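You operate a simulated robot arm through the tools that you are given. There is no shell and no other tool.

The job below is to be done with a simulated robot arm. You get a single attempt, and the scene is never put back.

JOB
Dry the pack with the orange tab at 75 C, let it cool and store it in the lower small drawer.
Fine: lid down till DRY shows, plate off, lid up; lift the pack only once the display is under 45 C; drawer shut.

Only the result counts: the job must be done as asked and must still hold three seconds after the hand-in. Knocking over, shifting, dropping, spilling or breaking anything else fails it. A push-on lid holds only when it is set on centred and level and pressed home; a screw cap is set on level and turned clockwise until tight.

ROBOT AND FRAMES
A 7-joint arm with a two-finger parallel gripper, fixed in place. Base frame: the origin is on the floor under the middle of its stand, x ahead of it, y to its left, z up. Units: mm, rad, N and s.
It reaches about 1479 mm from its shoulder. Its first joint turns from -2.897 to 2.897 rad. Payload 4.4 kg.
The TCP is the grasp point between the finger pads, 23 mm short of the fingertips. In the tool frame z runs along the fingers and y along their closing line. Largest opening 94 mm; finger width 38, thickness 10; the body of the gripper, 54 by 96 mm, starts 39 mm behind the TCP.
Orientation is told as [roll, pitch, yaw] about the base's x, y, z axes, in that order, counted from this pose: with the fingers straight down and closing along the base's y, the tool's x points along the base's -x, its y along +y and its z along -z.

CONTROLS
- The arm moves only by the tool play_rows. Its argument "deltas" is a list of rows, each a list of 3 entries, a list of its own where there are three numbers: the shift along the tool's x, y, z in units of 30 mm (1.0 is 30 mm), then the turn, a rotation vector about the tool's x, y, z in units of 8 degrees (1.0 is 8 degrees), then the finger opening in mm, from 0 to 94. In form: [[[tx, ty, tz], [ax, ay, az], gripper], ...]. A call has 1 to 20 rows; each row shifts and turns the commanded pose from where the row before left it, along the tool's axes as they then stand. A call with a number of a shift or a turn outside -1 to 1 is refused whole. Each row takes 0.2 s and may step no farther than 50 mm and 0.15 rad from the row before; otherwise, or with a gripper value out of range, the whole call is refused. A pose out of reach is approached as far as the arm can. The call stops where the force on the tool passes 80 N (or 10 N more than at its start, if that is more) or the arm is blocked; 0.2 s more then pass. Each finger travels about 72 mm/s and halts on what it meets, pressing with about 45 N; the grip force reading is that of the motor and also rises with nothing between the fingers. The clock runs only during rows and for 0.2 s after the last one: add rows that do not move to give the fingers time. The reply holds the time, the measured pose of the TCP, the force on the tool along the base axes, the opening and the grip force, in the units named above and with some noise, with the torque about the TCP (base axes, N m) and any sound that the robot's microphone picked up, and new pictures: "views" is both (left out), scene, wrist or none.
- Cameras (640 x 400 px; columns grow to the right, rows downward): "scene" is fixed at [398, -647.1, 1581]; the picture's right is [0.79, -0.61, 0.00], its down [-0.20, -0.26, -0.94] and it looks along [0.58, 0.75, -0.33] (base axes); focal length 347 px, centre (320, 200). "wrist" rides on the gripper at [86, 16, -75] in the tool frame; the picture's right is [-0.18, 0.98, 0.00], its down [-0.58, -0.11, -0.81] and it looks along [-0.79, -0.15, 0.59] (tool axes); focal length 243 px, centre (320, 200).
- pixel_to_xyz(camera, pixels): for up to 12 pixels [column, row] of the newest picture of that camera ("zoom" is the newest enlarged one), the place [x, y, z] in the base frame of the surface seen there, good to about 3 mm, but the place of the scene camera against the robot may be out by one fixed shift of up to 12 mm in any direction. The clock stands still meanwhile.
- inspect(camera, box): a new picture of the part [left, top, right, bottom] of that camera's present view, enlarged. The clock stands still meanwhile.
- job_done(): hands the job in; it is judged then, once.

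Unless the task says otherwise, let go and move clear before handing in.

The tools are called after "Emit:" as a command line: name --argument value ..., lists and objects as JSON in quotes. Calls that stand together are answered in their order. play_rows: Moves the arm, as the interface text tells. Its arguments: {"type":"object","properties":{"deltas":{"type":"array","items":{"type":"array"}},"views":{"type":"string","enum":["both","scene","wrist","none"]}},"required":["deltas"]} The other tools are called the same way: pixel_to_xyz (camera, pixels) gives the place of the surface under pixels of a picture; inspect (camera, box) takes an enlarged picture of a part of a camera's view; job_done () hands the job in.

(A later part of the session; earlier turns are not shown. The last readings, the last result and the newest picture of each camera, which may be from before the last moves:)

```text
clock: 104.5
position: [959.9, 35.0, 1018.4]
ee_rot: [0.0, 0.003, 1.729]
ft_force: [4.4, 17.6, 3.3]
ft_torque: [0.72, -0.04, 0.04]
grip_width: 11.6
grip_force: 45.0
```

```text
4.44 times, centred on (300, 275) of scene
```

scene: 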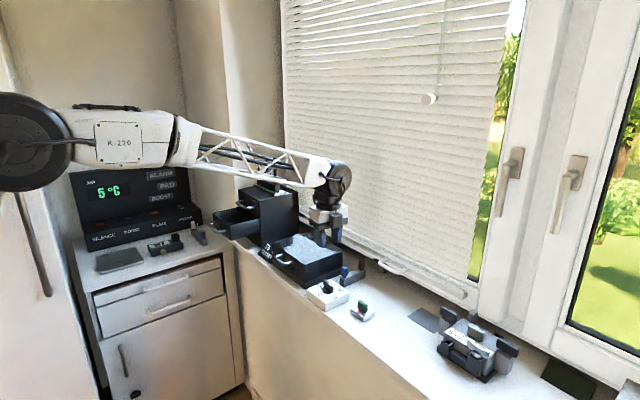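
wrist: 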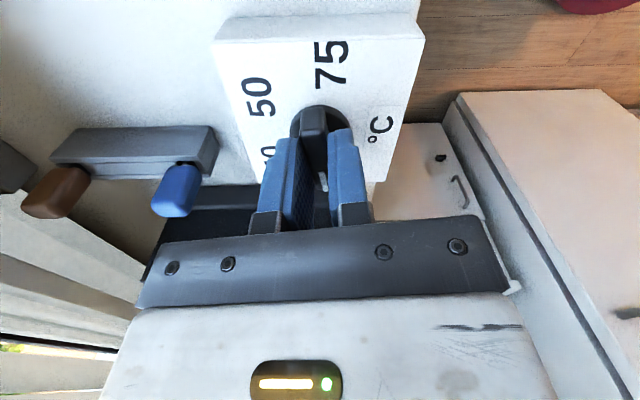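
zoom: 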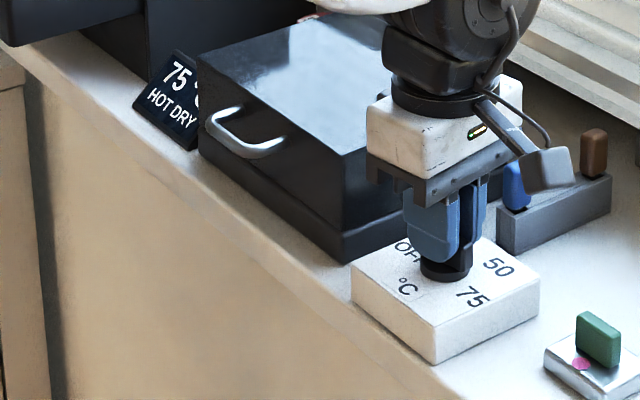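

Yaw is +99°; still 75 °C HOT DRY. Releasing and rising to check that the pointer is on OFF.

Emit:
play_rows --deltas '[[[0, 0, 0], [0, 0, 0], 30], [[0, 0, 0], [0, 0, 0], 30], [[0, 0, -0.5], [0, 0, 0], 30], [[0, 0, -1], [0, 0, 0], 30], [[0, 0, -1], [0, 0, 0], 30], [[0, 0, -1], [0, 0, 0], 30], [[0, 0, -1], [0, 0, 0], 30]]' --views "wrist"

Emit:
inspect --camera "wrist" --box '[240, 0, 400, 120]'

Emit:
inspect --camera "scene" --box '[250, 230, 350, 320]'

```text
clock: 106.1
position: [957.9, 36.9, 1151.5]
ee_rot: [0.002, 0.002, 1.73]
ft_force: [0.1, -0.1, 0.0]
ft_torque: [-0.04, 0.0, -0.04]
grip_width: 30.0
grip_force: 0.1
```

wrist: 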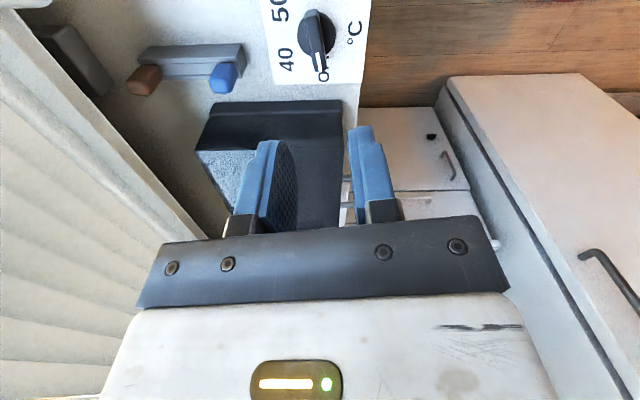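

```text
3.33 times, centred on (320, 60) of wrist
```

zoom: 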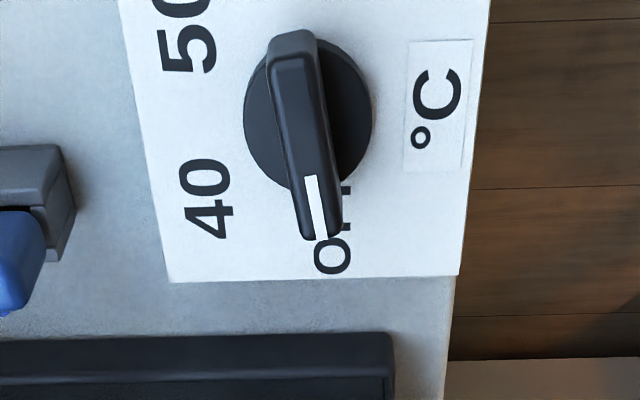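

```text
4.44 times, centred on (300, 275) of scene
```

zoom: 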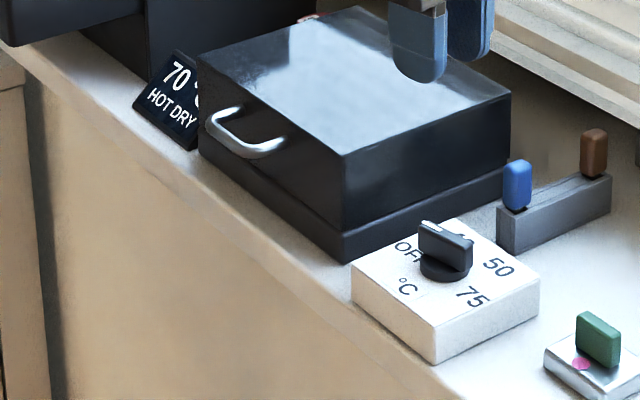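

The pointer is on OFF and the display is falling (70 °C HOT DRY). Next I open the lid: I'll go to a pre-grasp pose in front of and above the handle with the tool tilted forward.

Emit:
play_rows --deltas '[[[0, 0, 0], [0, 0, 0.57], 24], [[0, 0, 0], [0, 0, 0.57], 24], [[-0.876, 0.419, 0], [0, 0, 0], 24], [[-0.876, 0.419, 0], [0, 0, 0], 24], [[-0.876, 0.419, 0], [0, 0, 0], 24], [[-0.876, 0.419, 0], [0, 0, 0], 24], [[-0.876, 0.419, 0], [0, 0, 0], 24], [[-0.876, 0.419, 0], [0, 0, 0], 24], [[-0.876, 0.419, 0], [0, 0, 0], 24], [[0, 0, 0.7], [0, 0, 0], 24], [[0, 0, 0.7], [0, 0, 0], 24], [[0, 0, 0.7], [0, 0, 0], 24], [[0, 0, 0], [0.84, 0, 0], 24], [[0, 0, 0], [0.84, 0, 0], 24], [[0, 0, 0], [0.84, 0, 0], 24], [[0, 0, 0], [0.84, 0, 0], 24]]' --views "both"

Emit:
inspect --camera "wrist" --box '[220, 40, 420, 240]'

```text
clock: 109.5
position: [872.0, 220.0, 1090.3]
ee_rot: [-0.471, 0.003, 1.572]
ft_force: [-0.4, 0.8, 0.2]
ft_torque: [0.01, 0.01, 0.03]
grip_width: 24.3
grip_force: 0.1
```

scene: 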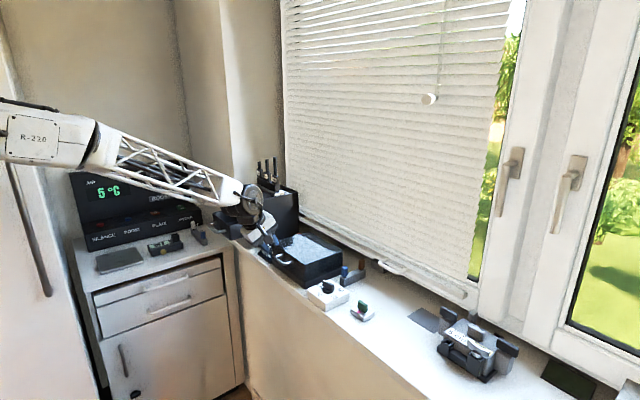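
wrist: 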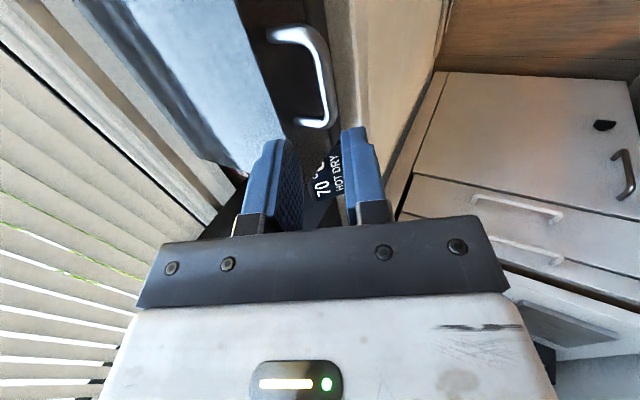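

```text
2.00 times, centred on (320, 140) of wrist
```

zoom: 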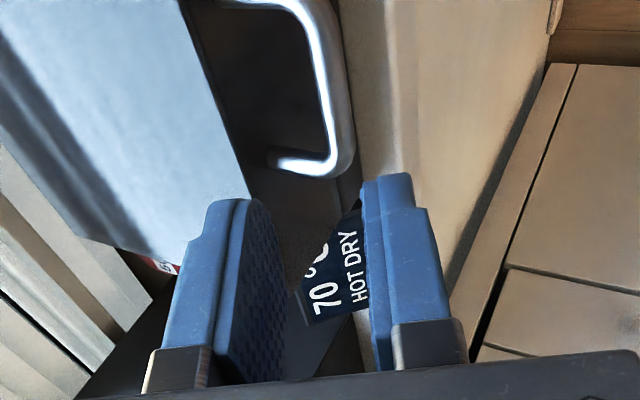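

The handle is right ahead at (325,75). Measuring it.

Emit:
pixel_to_xyz --camera "zoom" --pixels '[[322, 50], [332, 90], [340, 130], [325, 165], [285, 165], [345, 110], [200, 60], [230, 150], [300, 8]]'

```text
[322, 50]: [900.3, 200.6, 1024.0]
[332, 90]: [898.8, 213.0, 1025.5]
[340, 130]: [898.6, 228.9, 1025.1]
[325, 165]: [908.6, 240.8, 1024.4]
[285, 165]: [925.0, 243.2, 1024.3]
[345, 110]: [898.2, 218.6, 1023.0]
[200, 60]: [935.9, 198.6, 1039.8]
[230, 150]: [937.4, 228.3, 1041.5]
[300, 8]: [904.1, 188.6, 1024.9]
```

Bar centre ≈ (902, 217, 1021.5). Aligning laterally and sliding the fingers around it along the tool axis.

Emit:
play_rows --deltas '[[[0.1, 0.148, 0.4], [0, 0, 0], 24], [[0, 0, 0.8], [0, 0, 0], 24], [[0, 0, 0.6], [0, 0, 0], 24], [[0, 0, 0.3], [0, 0, 0], 24], [[0, 0, 0.2], [0, 0, 0], 24]]' --views "both"

Emit:
inspect --camera "wrist" --box '[220, 60, 420, 240]'

Emit:
inspect --camera "scene" --box '[240, 200, 350, 300]'

```text
clock: 110.7
position: [898.2, 215.1, 1027.8]
ee_rot: [-0.47, 0.002, 1.571]
ft_force: [-0.3, 0.9, 1.0]
ft_torque: [0.0, 0.04, 0.02]
grip_width: 24.0
grip_force: 0.2
```

scene: 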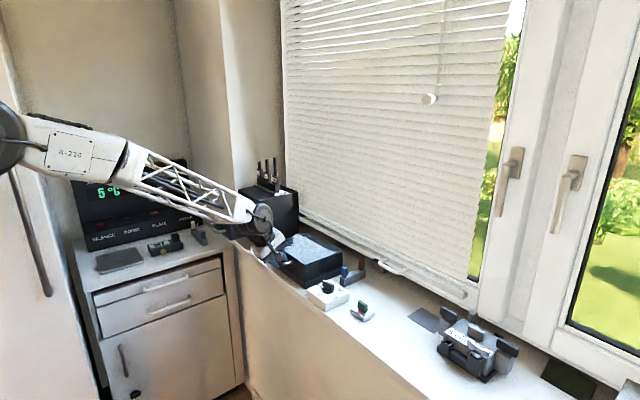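
wrist: 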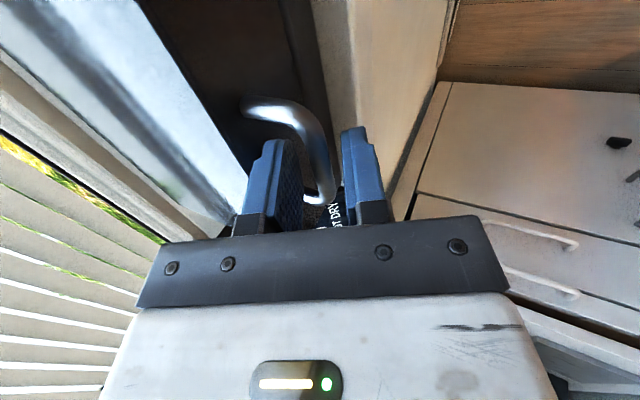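

```text
2.22 times, centred on (320, 150) of wrist
```

zoom: 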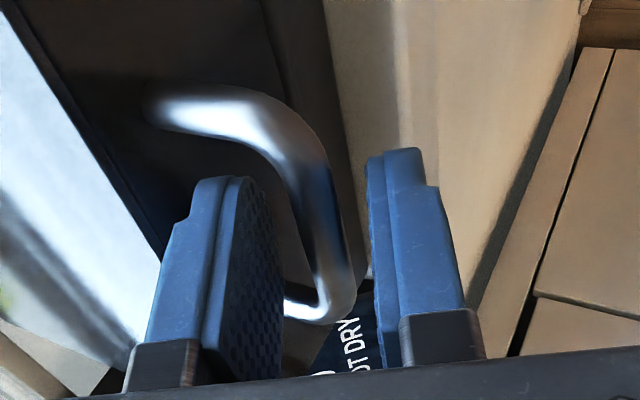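

```text
4.00 times, centred on (295, 250) of scene
```

zoom: 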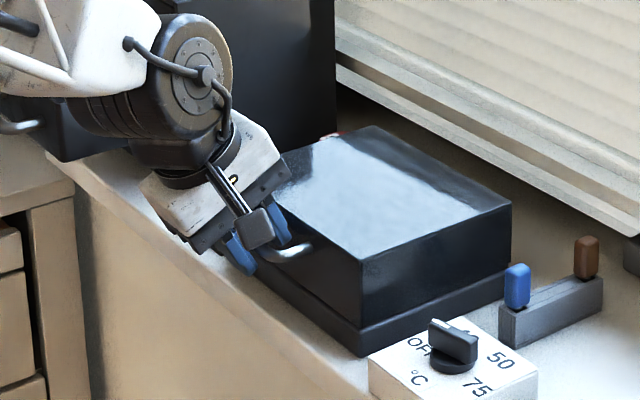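

The bar is between the fingers with the rear finger inside the loop. I'll narrow the cage to 16 mm and start lifting along the arc.

Emit:
play_rows --deltas '[[[-0.04, 0, 0], [0, 0, 0], 16], [[0, -0.29, -0.33], [0, 0, 0], 16], [[0, -0.3, -0.33], [0, 0, 0], 16], [[0, 0, 0], [0, 0, 0], 16]]' --views "both"

Emit:
inspect --camera "scene" --box '[240, 200, 350, 300]'

```text
clock: 111.7
position: [903.1, 219.0, 1052.8]
ee_rot: [-0.469, 0.001, 1.57]
ft_force: [-0.8, 1.2, -0.4]
ft_torque: [-0.01, 0.03, -0.02]
grip_width: 16.2
grip_force: 1.0
```

scene: 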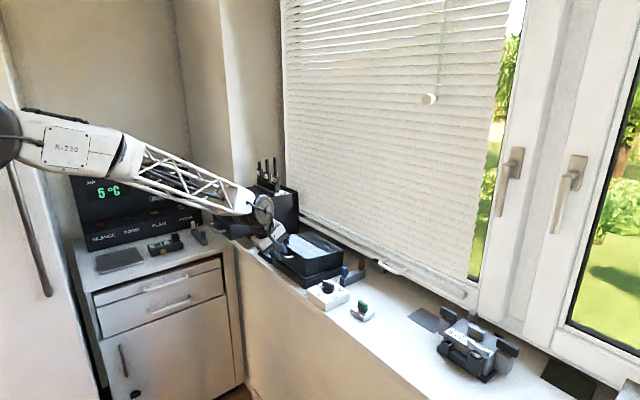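
wrist: 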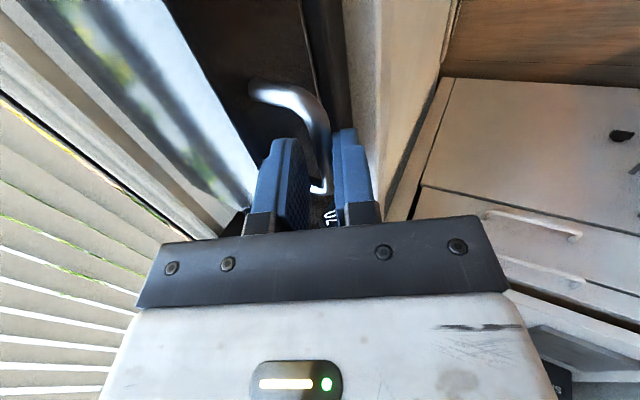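

```text
4.00 times, centred on (295, 250) of scene
```

zoom: 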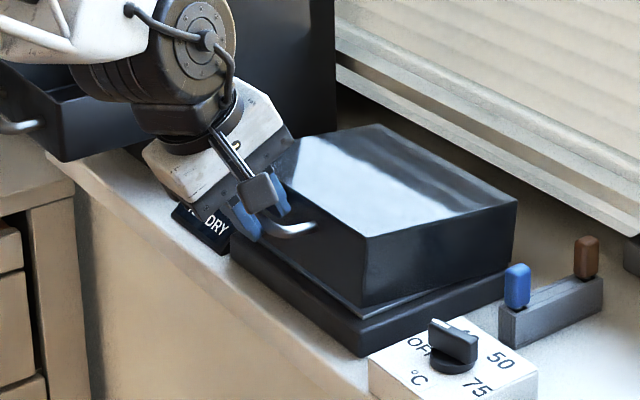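

The lid is rising. I'll check the bar's depth between the fingers before the next rows.

Emit:
inspect --camera "wrist" --box '[220, 60, 420, 240]'

Emit:
pixel_to_xyz --camera "wrist" --pixels '[[315, 130], [318, 150], [320, 170], [318, 185], [300, 95], [322, 140], [260, 92]]'

```text
2.22 times, centred on (320, 150) of wrist
```

zoom: 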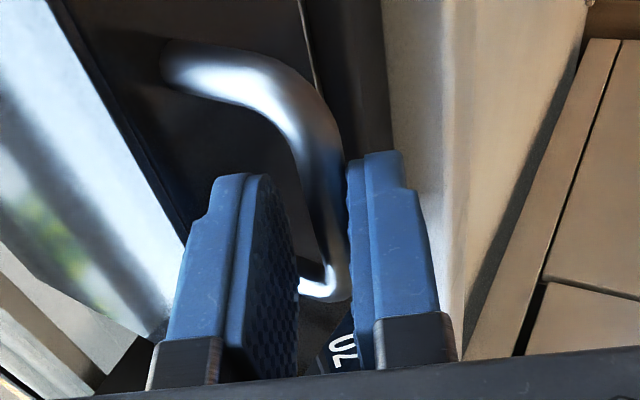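

```text
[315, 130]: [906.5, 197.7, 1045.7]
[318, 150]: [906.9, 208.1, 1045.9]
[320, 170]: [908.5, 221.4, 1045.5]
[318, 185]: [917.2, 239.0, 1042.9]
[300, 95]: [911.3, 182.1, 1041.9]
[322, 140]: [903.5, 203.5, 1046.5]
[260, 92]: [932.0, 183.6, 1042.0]
```

The bar has slid ~5 mm toward the fingertips, so I'll move 5 mm deeper and clamp it before continuing the arc.

Emit:
play_rows --deltas '[[[0.07, 0, 0.2], [0, 0, 0], 16], [[0, 0, 0], [0, 0, 0], 0], [[0, 0, 0], [0, 0, 0], 0]]' --views "none"

```text
clock: 112.5
position: [906.0, 217.0, 1046.6]
ee_rot: [-0.469, 0.001, 1.571]
ft_force: [-10.2, 2.8, 2.1]
ft_torque: [-0.7, 0.06, 1.4]
grip_width: 10.3
grip_force: 45.1
```

Clamped (10.3 mm) with low force. Two arc rows now.

Emit:
play_rows --deltas '[[[0, -0.66, -0.584], [0, 0, 0], 0], [[0, -0.729, -0.485], [0, 0, 0], 0]]' --views "none"

```text
clock: 113.1
position: [931.2, 215.4, 1094.9]
ee_rot: [-0.467, 0.002, 1.57]
ft_force: [0.3, 11.3, -2.0]
ft_torque: [0.02, 0.12, 1.92]
grip_width: 10.2
grip_force: 45.2
```

Forces stay small. Continuing three rows.

Emit:
play_rows --deltas '[[[-0.02, -0.792, -0.382], [0, 0, 0], 0], [[0, -0.838, -0.266], [0, 0, 0], 0], [[0, -0.867, -0.146], [0, 0, 0], 0]]' --views "both"

Emit:
inspect --camera "scene" --box '[240, 180, 350, 300]'

Emit:
inspect --camera "wrist" --box '[220, 60, 420, 240]'

```text
clock: 113.9
position: [986.1, 214.1, 1148.9]
ee_rot: [-0.468, 0.002, 1.57]
ft_force: [1.6, -13.7, -4.6]
ft_torque: [-0.47, 0.12, 1.14]
grip_width: 9.8
grip_force: 44.7
```

scene: 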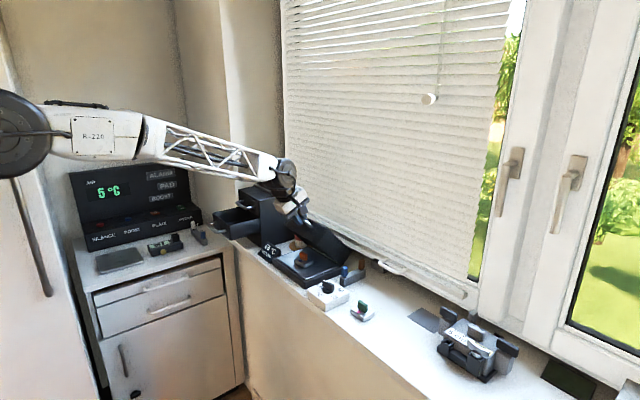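
wrist: 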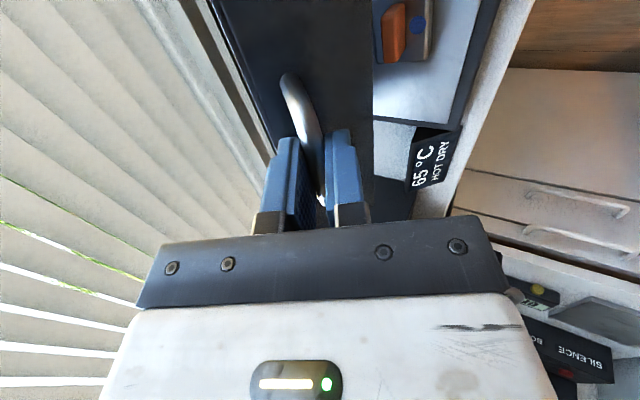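

```text
3.33 times, centred on (295, 240) of scene
```

zoom: 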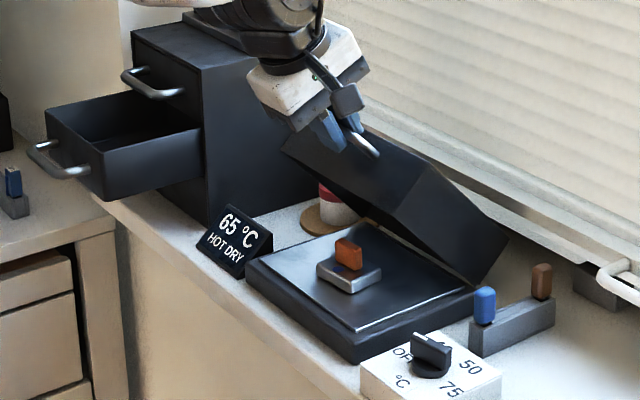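

```text
2.22 times, centred on (320, 150) of wrist
```

zoom: 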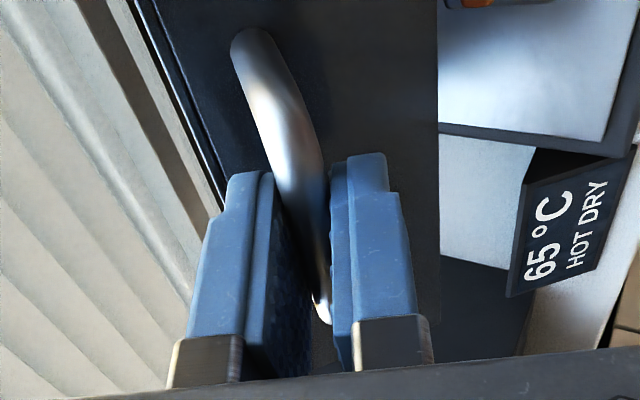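

The lid is over half open; the pack sits in place with its dot now blue, and the display reads 65 °C HOT DRY. Continuing the arc.

Emit:
play_rows --deltas '[[[0.02, -0.876, -0.025], [0, 0, 0], 0], [[0, -0.874, 0.097], [0, 0, 0], 0]]' --views "none"

Emit:
play_rows --deltas '[[[0, -0.851, 0.216], [0, 0, 0], 0]]' --views "both"

```text
clock: 114.5
position: [1032.0, 215.9, 1171.2]
ee_rot: [-0.469, 0.002, 1.569]
ft_force: [-0.1, -20.6, -7.4]
ft_torque: [-0.21, 0.19, -0.03]
grip_width: 9.8
grip_force: 45.4
```

```text
clock: 114.9
position: [1061.7, 216.0, 1178.5]
ee_rot: [-0.468, 0.002, 1.571]
ft_force: [0.8, -9.8, -7.7]
ft_torque: [0.25, 0.18, -0.29]
grip_width: 9.9
grip_force: 45.4
```

scene: 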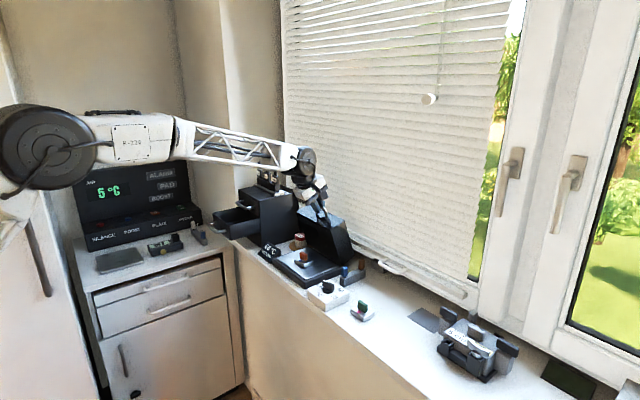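
wrist: 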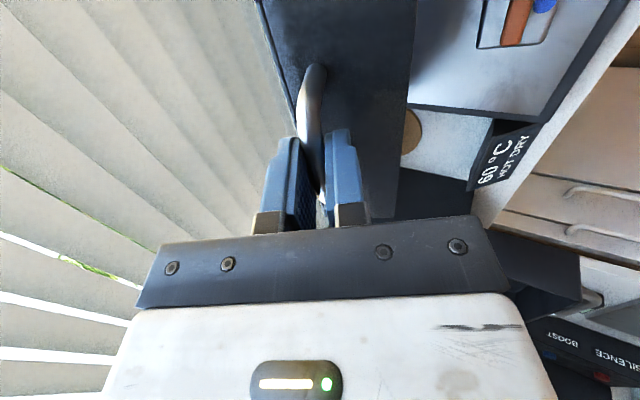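

Nearly open (60 °C HOT DRY). Last steps with small increments, watching for the hinge stop.

Emit:
play_rows --deltas '[[[0.015, -0.813, 0.335], [0, 0, 0], 0], [[0, 0, 0], [0, 0, 0], 0]]' --views "none"

Emit:
play_rows --deltas '[[[0, -0.2, 0.11], [0, 0, 0], 0], [[0, 0, 0], [0, 0, 0], 0]]' --views "none"

```text
clock: 115.5
position: [1087.9, 215.4, 1181.2]
ee_rot: [-0.468, 0.002, 1.572]
ft_force: [-0.8, -9.1, -13.8]
ft_torque: [0.14, 0.12, -1.14]
grip_width: 9.7
grip_force: 45.0
```

```text
clock: 116.1
position: [1093.9, 216.4, 1180.4]
ee_rot: [-0.469, 0.002, 1.571]
ft_force: [-0.7, 3.8, -12.0]
ft_torque: [0.19, 0.12, -1.34]
grip_width: 9.8
grip_force: 45.0
```

No stop yet; another 6 mm to reach the original open position.

Emit:
play_rows --deltas '[[[0, -0.18, 0.11], [0, 0, 0], 0], [[0, 0, 0], [0, 0, 0], 0]]' --views "both"

Emit:
inspect --camera "scene" --box '[295, 190, 375, 280]'

```text
clock: 116.7
position: [1101.7, 214.6, 1180.5]
ee_rot: [-0.468, 0.002, 1.571]
ft_force: [-0.6, 14.0, -1.4]
ft_torque: [0.73, 0.04, -1.21]
grip_width: 9.6
grip_force: 45.0
```

scene: 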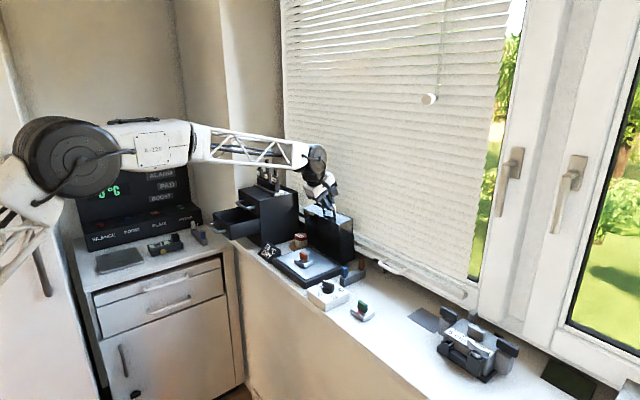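
wrist: 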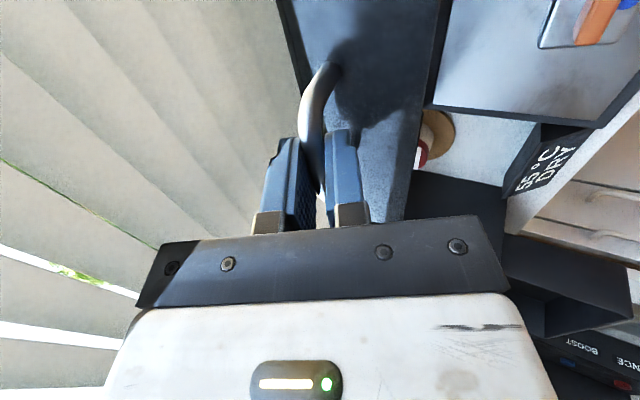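

```text
4.44 times, centred on (335, 235) of scene
```

zoom: 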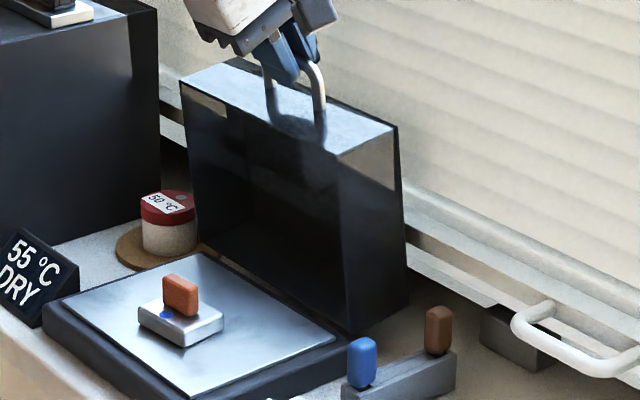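

The lid is back at its original open angle; display 55 °C DRY. I'll open the fingers slightly first, to see whether the lid holds by itself.

Emit:
play_rows --deltas '[[[0, 0, 0], [0, 0, 0], 22], [[0, 0, 0], [0, 0, 0], 22], [[0, 0, 0], [0, 0, 0], 22], [[0, 0, 0], [0, 0, 0], 22]]' --views "wrist"

Emit:
inspect --camera "scene" --box '[295, 190, 375, 280]'

Emit:
inspect --camera "wrist" --box '[240, 40, 400, 240]'

```text
clock: 117.7
position: [1101.3, 214.9, 1179.5]
ee_rot: [-0.468, 0.004, 1.573]
ft_force: [0.2, -0.4, 0.1]
ft_torque: [0.02, -0.02, 0.0]
grip_width: 22.0
grip_force: 0.1
```

wrist: 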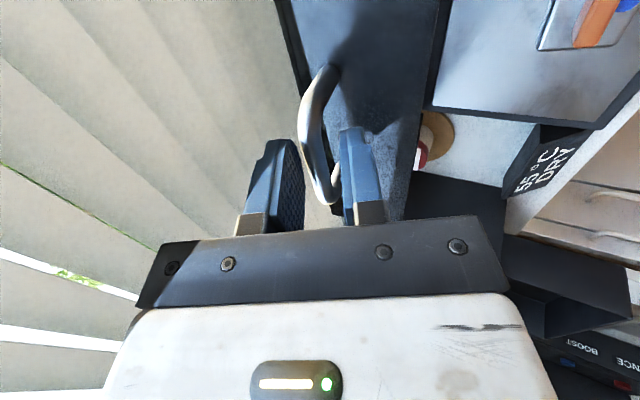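

```text
4.44 times, centred on (335, 235) of scene
```

zoom: 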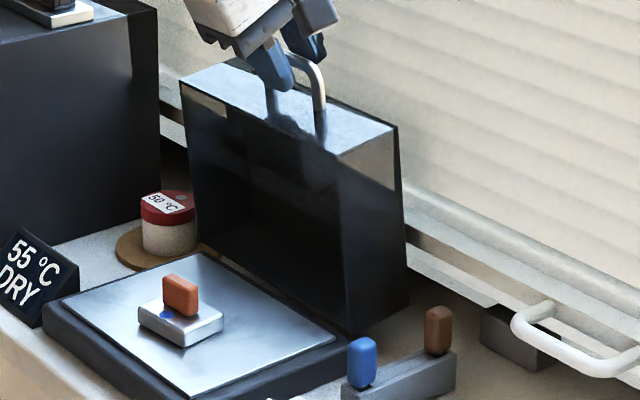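

```text
2.00 times, centred on (320, 140) of wrist
```

zoom: 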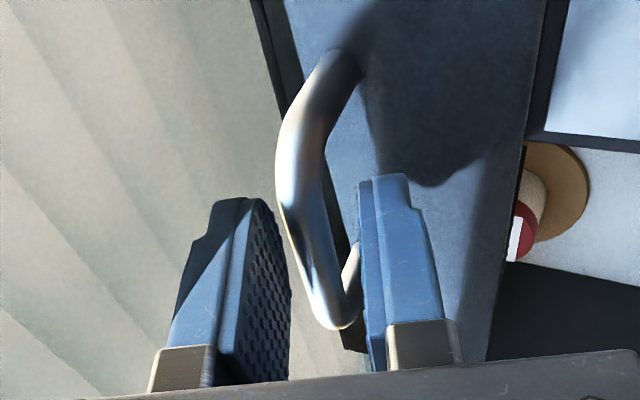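

The bar is free of both fingers with zero force, so the lid stands by itself. Withdrawing along the tool axis.

Emit:
play_rows --deltas '[[[0, 0, -0.3], [0, 0, 0], 26], [[0, 0, -0.7], [0, 0, 0], 26], [[0, 0, -0.9], [0, 0, 0], 26], [[0, 0, -0.9], [0, 0, 0], 26]]' --views "both"

Emit:
inspect --camera "scene" --box '[245, 190, 375, 300]'

```text
clock: 118.7
position: [1063.2, 215.0, 1253.3]
ee_rot: [-0.469, 0.002, 1.571]
ft_force: [-0.5, -0.2, -0.2]
ft_torque: [0.03, -0.01, 0.01]
grip_width: 26.1
grip_force: 0.2
```

scene: 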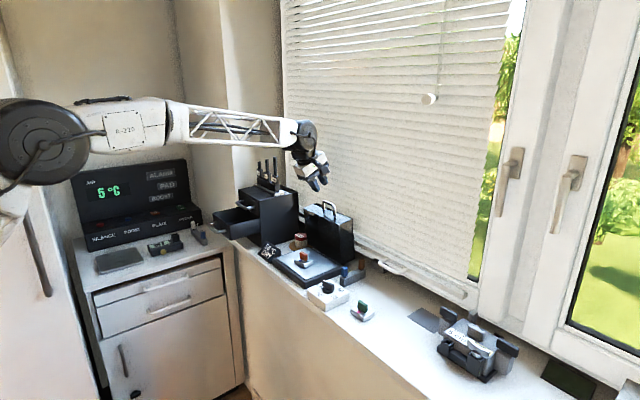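
wrist: 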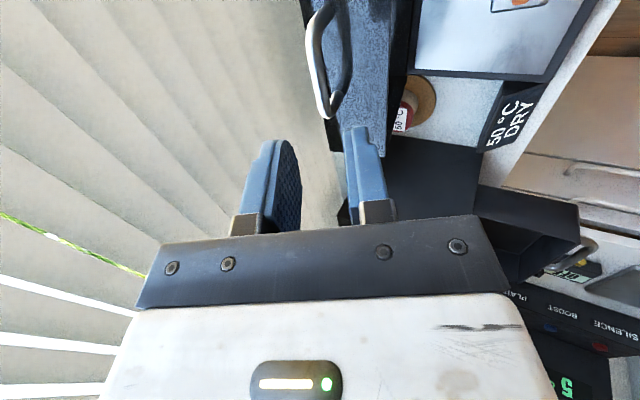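

```text
3.64 times, centred on (310, 245) of scene
```

zoom: 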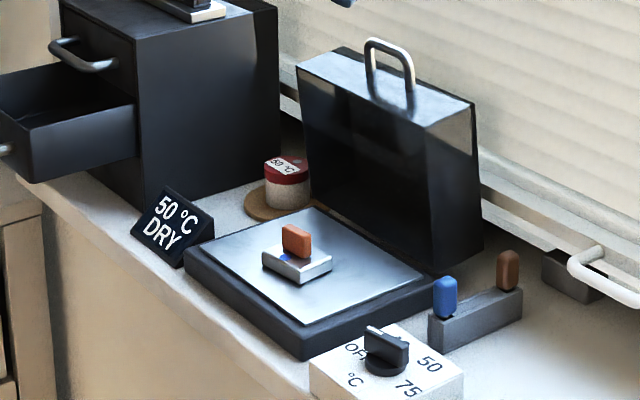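

The lid stands, display 50 °C DRY. I'll straighten the tool, yaw to +96° and hover above the pack while it cools below 45 °C.

Emit:
play_rows --deltas '[[[0, 0, 0], [-0.84, 0, 0], 40], [[0, 0, 0], [-0.84, 0, 0], 40], [[0, 0, 0], [-0.84, 0, 0], 40], [[0, 0, 0], [-0.84, 0, 0], 40], [[0, 0, 0], [0, 0, -0.75], 40], [[-0.063, 0.765, 0], [0, 0, 0], 40], [[-0.063, 0.765, 0], [0, 0, 0], 40], [[-0.063, 0.765, 0], [0, 0, 0], 40], [[0, 0, 1], [0, 0, 0], 40], [[0, 0, 1], [0, 0, 0], 40], [[0, 0, 1], [0, 0, 0], 40]]' --views "both"

Emit:
inspect --camera "wrist" --box '[240, 0, 400, 120]'

Emit:
inspect --camera "scene" --box '[245, 200, 345, 300]'

```text
clock: 121.1
position: [991.6, 214.7, 1162.8]
ee_rot: [-0.001, 0.002, 1.676]
ft_force: [0.3, -0.3, 1.3]
ft_torque: [-0.01, -0.03, 0.0]
grip_width: 39.8
grip_force: 0.1
```

scene: 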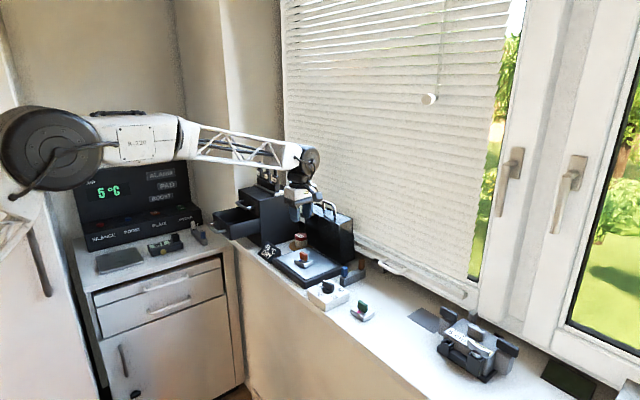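
wrist: 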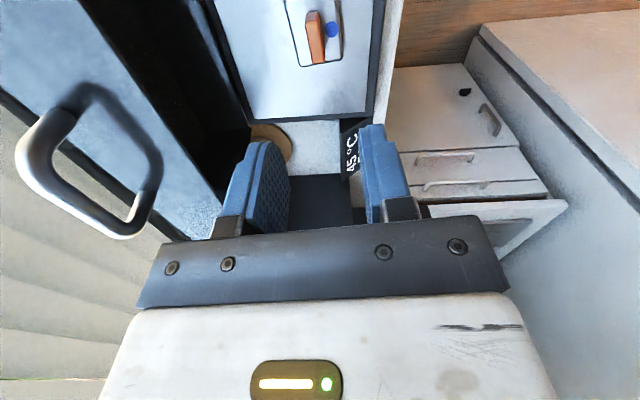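

```text
3.33 times, centred on (320, 60) of wrist
```

zoom: 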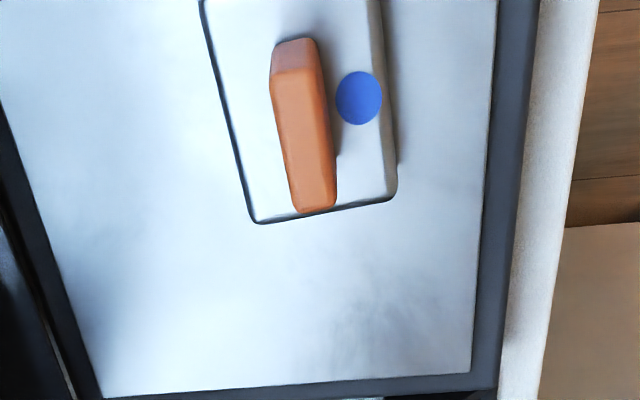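

```text
4.00 times, centred on (295, 250) of scene
```

zoom: 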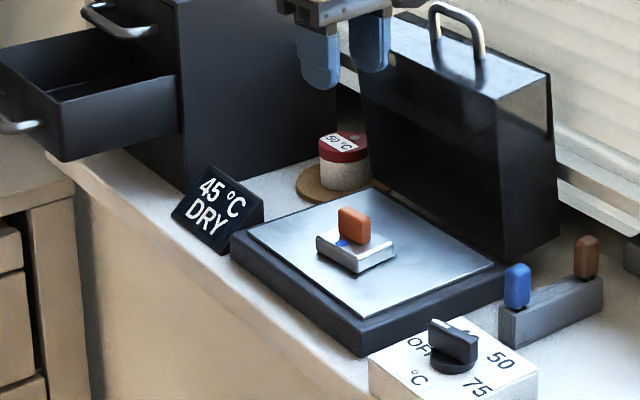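

Display shows 45 °C — not yet under. I'll measure the tab and keep waiting.

Emit:
pixel_to_xyz --camera "wrist" --pixels '[[308, 26], [318, 24], [314, 60], [323, 58], [315, 43], [312, 35], [318, 50], [331, 29]]'

Emit:
play_rows --deltas '[[[0, 0, 0], [0, 0, 0], 50], [[0, 0, 0], [0, 0, 0], 50], [[0, 0, 0], [0, 0, 0], 50], [[0, 0, 0], [0, 0, 0], 50], [[0, 0, 0], [0, 0, 0], 50], [[0, 0, 0], [0, 0, 0], 50], [[0, 0, 0], [0, 0, 0], 50], [[0, 0, 0], [0, 0, 0], 50], [[0, 0, 0], [0, 0, 0], 50], [[0, 0, 0], [0, 0, 0], 50], [[0, 0, 0], [0, 0, 0], 50], [[0, 0, 0], [0, 0, 0], 50], [[0, 0, 0], [0, 0, 0], 50], [[0, 0, 0], [0, 0, 0], 50], [[0, 0, 0], [0, 0, 0], 50], [[0, 0, 0], [0, 0, 0], 50], [[0, 0, 0], [0, 0, 0], 50], [[0, 0, 0], [0, 0, 0], 50], [[0, 0, 0], [0, 0, 0], 50], [[0, 0, 0], [0, 0, 0], 50]]' --views "none"

Emit:
inspect --camera "scene" --box '[245, 200, 345, 300]'

```text
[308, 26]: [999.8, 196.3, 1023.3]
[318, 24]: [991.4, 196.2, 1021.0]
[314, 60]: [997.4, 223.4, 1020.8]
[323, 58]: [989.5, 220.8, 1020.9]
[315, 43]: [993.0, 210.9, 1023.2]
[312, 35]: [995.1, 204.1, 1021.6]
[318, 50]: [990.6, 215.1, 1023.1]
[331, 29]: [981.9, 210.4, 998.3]
```

```text
clock: 125.3
position: [991.9, 212.8, 1162.3]
ee_rot: [0.001, 0.001, 1.675]
ft_force: [0.6, -0.3, 0.1]
ft_torque: [-0.02, 0.0, 0.01]
grip_width: 49.9
grip_force: 0.1
```

```text
4.00 times, centred on (295, 250) of scene
```

zoom: 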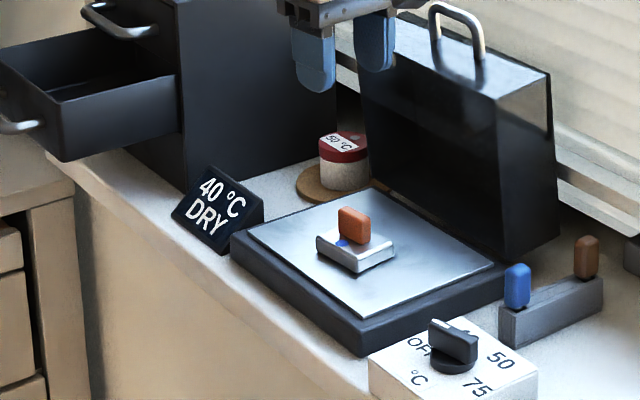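

Display reads 40 °C DRY, so it is under 45 °C. The tab centre is ≈ (994, 211); I'll descend onto it.

Emit:
play_rows --deltas '[[[0.07, -0.07, 0.9], [0, 0, 0], 50], [[0, 0, 0.9], [0, 0, 0], 50], [[0, 0, 0.9], [0, 0, 0], 50], [[0, 0, 0.9], [0, 0, 0], 50], [[0, 0, 0.6], [0, 0, 0], 50], [[0, 0, 0.28], [0, 0, 0], 50], [[0, 0, 0], [0, 0, 0], 50]]' --views "both"

Emit:
inspect --camera "wrist" --box '[240, 60, 400, 240]'

```text
clock: 126.9
position: [993.8, 214.6, 1027.6]
ee_rot: [0.001, 0.001, 1.676]
ft_force: [0.0, 0.6, -0.6]
ft_torque: [0.03, 0.02, 0.0]
grip_width: 50.0
grip_force: 0.2
```

scene: 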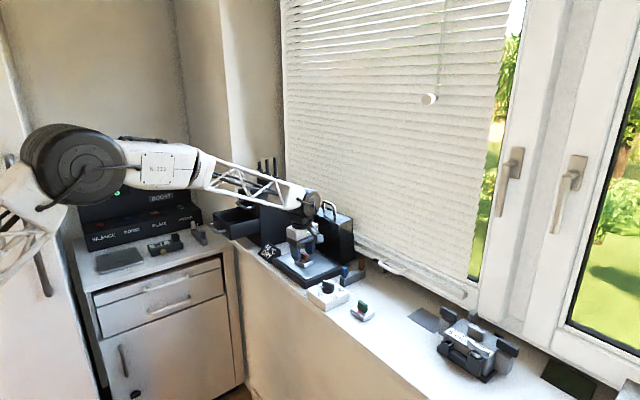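
wrist: 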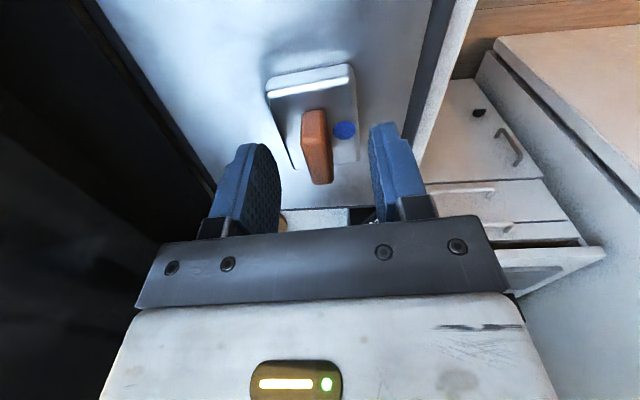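

```text
2.22 times, centred on (320, 150) of wrist
```

zoom: 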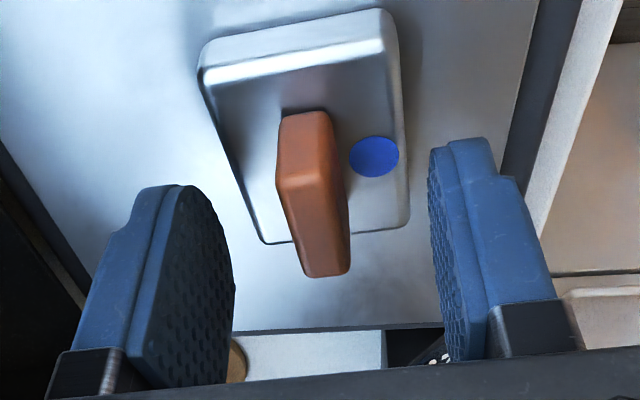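

Aligned; shifting 3 mm toward −y, lowering 4 mm and closing.

Emit:
play_rows --deltas '[[[0.1, 0, 0.12], [0, 0, 0], 50], [[0, 0, 0], [0, 0, 0], 50], [[0, 0, 0], [0, 0, 0], 0], [[0, 0, 0], [0, 0, 0], 0], [[0, 0, 0], [0, 0, 0], 0], [[0, 0, 0], [0, 0, 0], 0]]' --views "wrist"

Emit:
inspect --camera "scene" --box '[245, 200, 345, 300]'

```text
clock: 128.3
position: [995.7, 210.2, 1024.0]
ee_rot: [0.0, 0.001, 1.675]
ft_force: [-0.4, -0.2, 0.2]
ft_torque: [0.0, 0.0, 0.0]
grip_width: 11.2
grip_force: 44.6
```

wrist: 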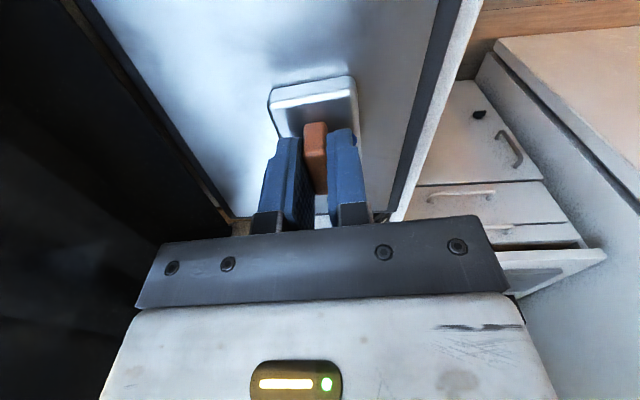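

```text
4.00 times, centred on (295, 250) of scene
```

zoom: 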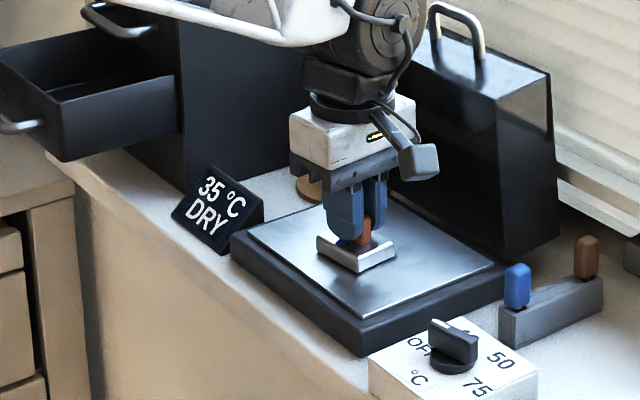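

Display is 35 °C DRY and the tab is gripped (11.2 mm). Lifting the pack straight up, then moving forward of the cabinet plane.

Emit:
play_rows --deltas '[[[0, 0, -0.3], [0, 0, 0], 0], [[0, 0.1, -0.8], [0, 0, 0], 0], [[0, 0.2, -0.9], [0, 0, 0], 0], [[0, 0.2, -0.9], [0, 0, 0], 0], [[0, 0.2, -0.9], [0, 0, 0], 0], [[0, 0.2, -0.9], [0, 0, 0], 0], [[0, 0.2, -0.85], [0, 0, 0], 0], [[-0.08, 0.7, 0], [0, 0, 0], 0], [[-0.08, 0.7, 0], [0, 0, 0], 0], [[-0.08, 0.7, 0], [0, 0, 0], 0], [[-0.08, 0.65, 0], [0, 0, 0], 0]]' --views "both"

```text
clock: 130.7
position: [879.4, 207.1, 1192.4]
ee_rot: [0.003, 0.0, 1.674]
ft_force: [0.3, -0.6, -1.9]
ft_torque: [-0.01, -0.01, 0.01]
grip_width: 11.2
grip_force: 44.9
```

scene: 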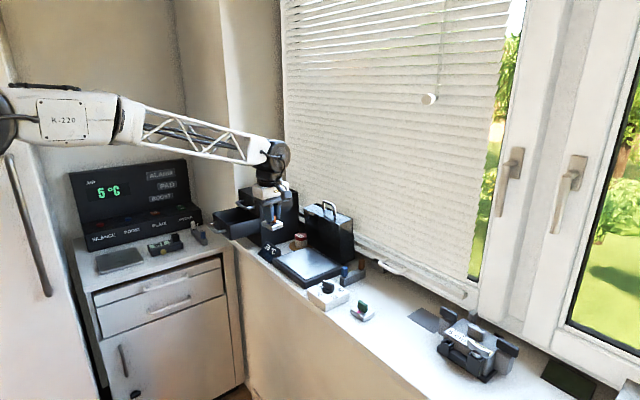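
wrist: 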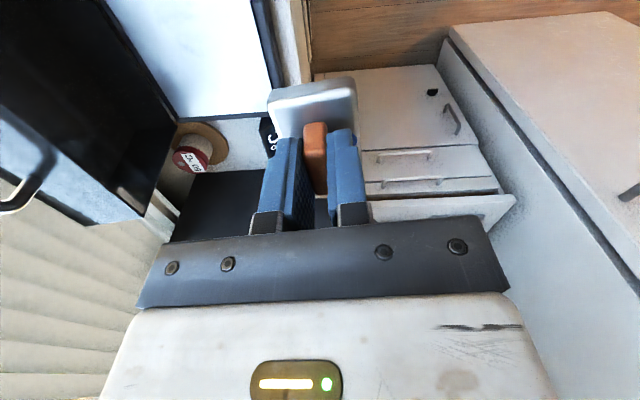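

The pack is held securely. I'll measure the open drawer's interior from the scene view before going over it.

Emit:
inspect --camera "scene" --box '[205, 180, 275, 250]'

```text
5.71 times, centred on (240, 215) of scene
```

zoom: 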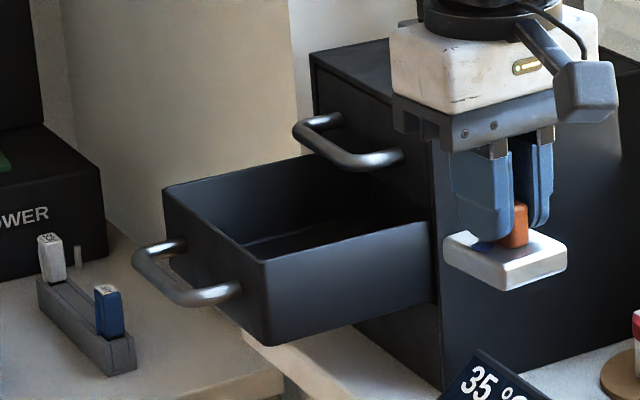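

Emit:
pixel_to_xyz --camera "zoom" --pixels '[[266, 264], [167, 192], [425, 226], [270, 340], [330, 240], [290, 235], [370, 215], [345, 160], [305, 130], [395, 158], [280, 250], [240, 240]]'

Emit:
pixel_to_xyz --camera "zoom" --pixels '[[300, 245], [260, 245], [350, 215], [390, 225], [200, 200], [300, 180], [315, 65], [432, 240], [240, 290], [380, 300], [225, 220], [340, 250]]'

```text
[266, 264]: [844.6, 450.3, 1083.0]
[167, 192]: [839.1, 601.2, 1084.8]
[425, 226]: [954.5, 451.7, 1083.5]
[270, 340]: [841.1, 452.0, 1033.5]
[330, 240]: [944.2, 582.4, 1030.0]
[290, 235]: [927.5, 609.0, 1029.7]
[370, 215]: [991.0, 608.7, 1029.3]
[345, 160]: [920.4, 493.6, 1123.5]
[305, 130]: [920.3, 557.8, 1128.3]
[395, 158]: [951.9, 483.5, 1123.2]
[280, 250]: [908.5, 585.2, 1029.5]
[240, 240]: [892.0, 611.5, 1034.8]
```

```text
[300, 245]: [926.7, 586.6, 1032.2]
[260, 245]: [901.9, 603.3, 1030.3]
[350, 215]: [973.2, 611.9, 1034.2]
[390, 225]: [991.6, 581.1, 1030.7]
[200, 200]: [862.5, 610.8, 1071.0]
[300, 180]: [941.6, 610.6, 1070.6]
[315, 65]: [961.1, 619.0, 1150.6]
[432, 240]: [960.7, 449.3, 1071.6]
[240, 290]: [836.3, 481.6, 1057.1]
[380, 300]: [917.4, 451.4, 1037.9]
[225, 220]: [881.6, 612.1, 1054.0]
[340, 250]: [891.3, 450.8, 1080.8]
```

Drawer interior: rim z≈1077, floor ≈1024, y 455–611, front wall x≈845, upper handle at x≈918 (z≈1117). I'll rotate to yaw 0 and carry the pack toward (881, 530) at safe height.

Emit:
play_rows --deltas '[[[0, 0, 0], [0, 0, 1], 0], [[0, 0, 0], [0, 0, 1], 0], [[0, 0, 0], [0, 0, 1], 0], [[0, 0, 0], [0, 0, 1], 0], [[0, 0, 0], [0, 0, 1], 0], [[0, 0, 0], [0, 0, 1], 0], [[0, 0, 0], [0, 0, 1], 0], [[0, 0, 0], [0, 0, 1], 0], [[0, 0, 0], [0, 0, 1], 0], [[0, 0, 0], [0, 0, 1], 0], [[0, 0, 0], [0, 0, 1], 0], [[0, 0, 0], [0, 0, 1], 0], [[0, 0.9, 0], [0, 0, 0], 0], [[0, 0.9, 0], [0, 0, 0], 0], [[0, 0.9, 0], [0, 0, 0], 0], [[0, 0.9, 0], [0, 0, 0], 0], [[0, 0.9, 0], [0, 0, 0], 0], [[0, 0.9, 0], [0, 0, 0], 0]]' --views "both"

```text
clock: 134.5
position: [878.4, 367.6, 1192.5]
ee_rot: [-0.004, -0.001, -0.002]
ft_force: [-0.5, 0.9, -0.6]
ft_torque: [-0.02, 0.0, 0.02]
grip_width: 11.3
grip_force: 44.9
```

scene: 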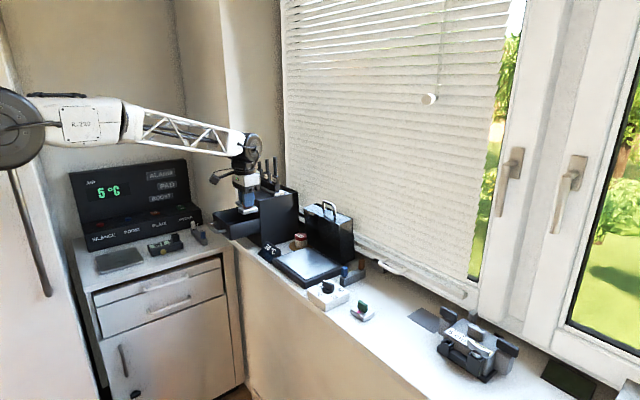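
wrist: 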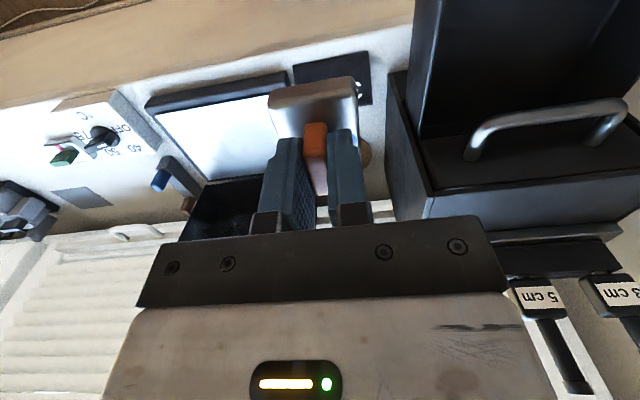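

The wrist camera now sees the drawer and the upper handle at right. I'll measure them with this (better calibrated) camera.

Emit:
inspect --camera "wrist" --box '[370, 0, 640, 200]'

```text
2.00 times, centred on (505, 100) of wrist
```

zoom: 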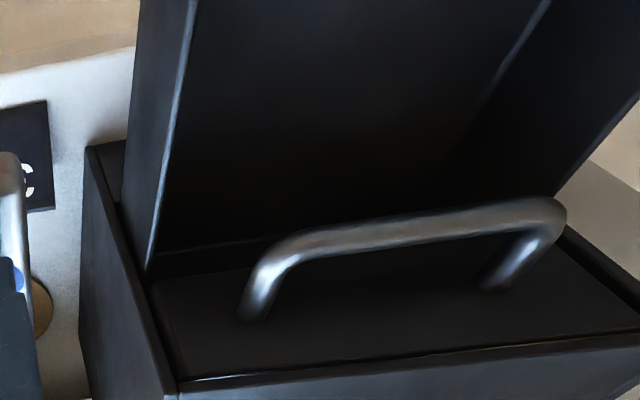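

Emit:
pixel_to_xyz --camera "zoom" --pixels '[[190, 15], [175, 90], [150, 250], [300, 100], [400, 50], [350, 180], [520, 30], [280, 250], [400, 225], [540, 205], [250, 310], [300, 330]]'

```text
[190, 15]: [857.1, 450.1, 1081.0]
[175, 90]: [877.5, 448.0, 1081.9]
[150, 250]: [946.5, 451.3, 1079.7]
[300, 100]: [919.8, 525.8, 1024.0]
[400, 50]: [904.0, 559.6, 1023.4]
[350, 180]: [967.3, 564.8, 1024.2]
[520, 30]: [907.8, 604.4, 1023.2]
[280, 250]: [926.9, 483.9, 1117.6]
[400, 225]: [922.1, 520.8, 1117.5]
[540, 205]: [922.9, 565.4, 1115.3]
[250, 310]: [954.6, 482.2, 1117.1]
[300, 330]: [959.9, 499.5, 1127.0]
```

Floor z≈1023.5, rim ≈1080.5, upper handle front at x≈917–921, z≈1117. Moving over the drawer to (878, 530).

Emit:
play_rows --deltas '[[[0, 0.9, 0], [0, 0, 0], 0], [[0, 0.9, 0], [0, 0, 0], 0], [[0, 0.9, 0], [0, 0, 0], 0], [[0, 0.9, 0], [0, 0, 0], 0], [[0, 0.9, 0], [0, 0, 0], 0], [[0, 0.9, 0], [0, 0, 0], 0], [[0, 0, 0], [0, 0, 0], 0]]' --views "both"

Emit:
inspect --camera "scene" --box '[200, 150, 290, 250]'

```text
clock: 136.1
position: [878.6, 529.6, 1189.9]
ee_rot: [-0.001, -0.001, -0.001]
ft_force: [-0.1, 0.2, -0.7]
ft_torque: [0.01, -0.02, -0.01]
grip_width: 11.0
grip_force: 45.5
```

scene: 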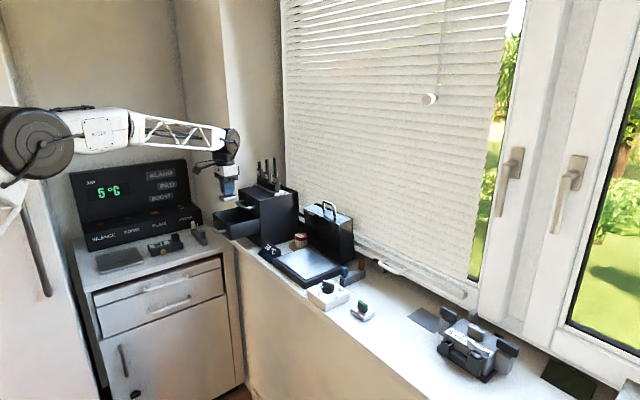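
wrist: 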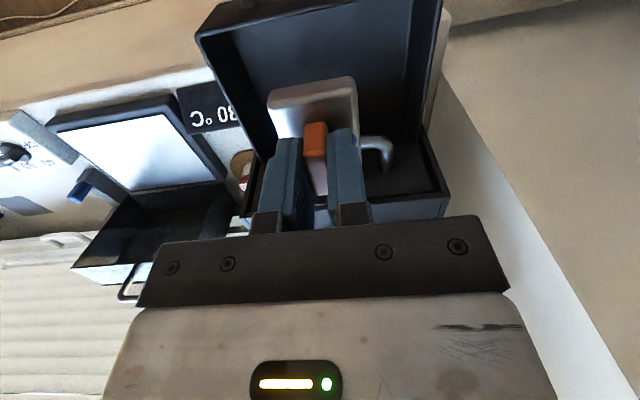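

```text
4.00 times, centred on (245, 200) of scene
```

zoom: 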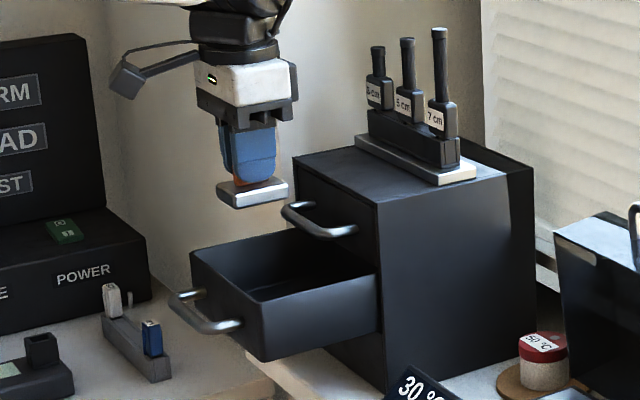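

The pack hangs over the drawer opening. Quick check of the front-wall rim position before lowering.

Emit:
pixel_to_xyz --camera "wrist" --pixels '[[205, 38], [300, 16], [400, 3], [300, 30], [375, 140], [390, 160], [310, 88], [345, 84], [275, 95], [230, 80]]'

```text
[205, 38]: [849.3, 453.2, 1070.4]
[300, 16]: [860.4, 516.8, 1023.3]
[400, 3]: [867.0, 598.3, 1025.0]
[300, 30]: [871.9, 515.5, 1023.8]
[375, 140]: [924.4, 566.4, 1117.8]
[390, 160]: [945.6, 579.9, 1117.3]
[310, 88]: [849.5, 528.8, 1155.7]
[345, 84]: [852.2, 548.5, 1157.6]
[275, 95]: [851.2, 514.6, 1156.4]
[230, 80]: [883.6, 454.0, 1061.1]
```

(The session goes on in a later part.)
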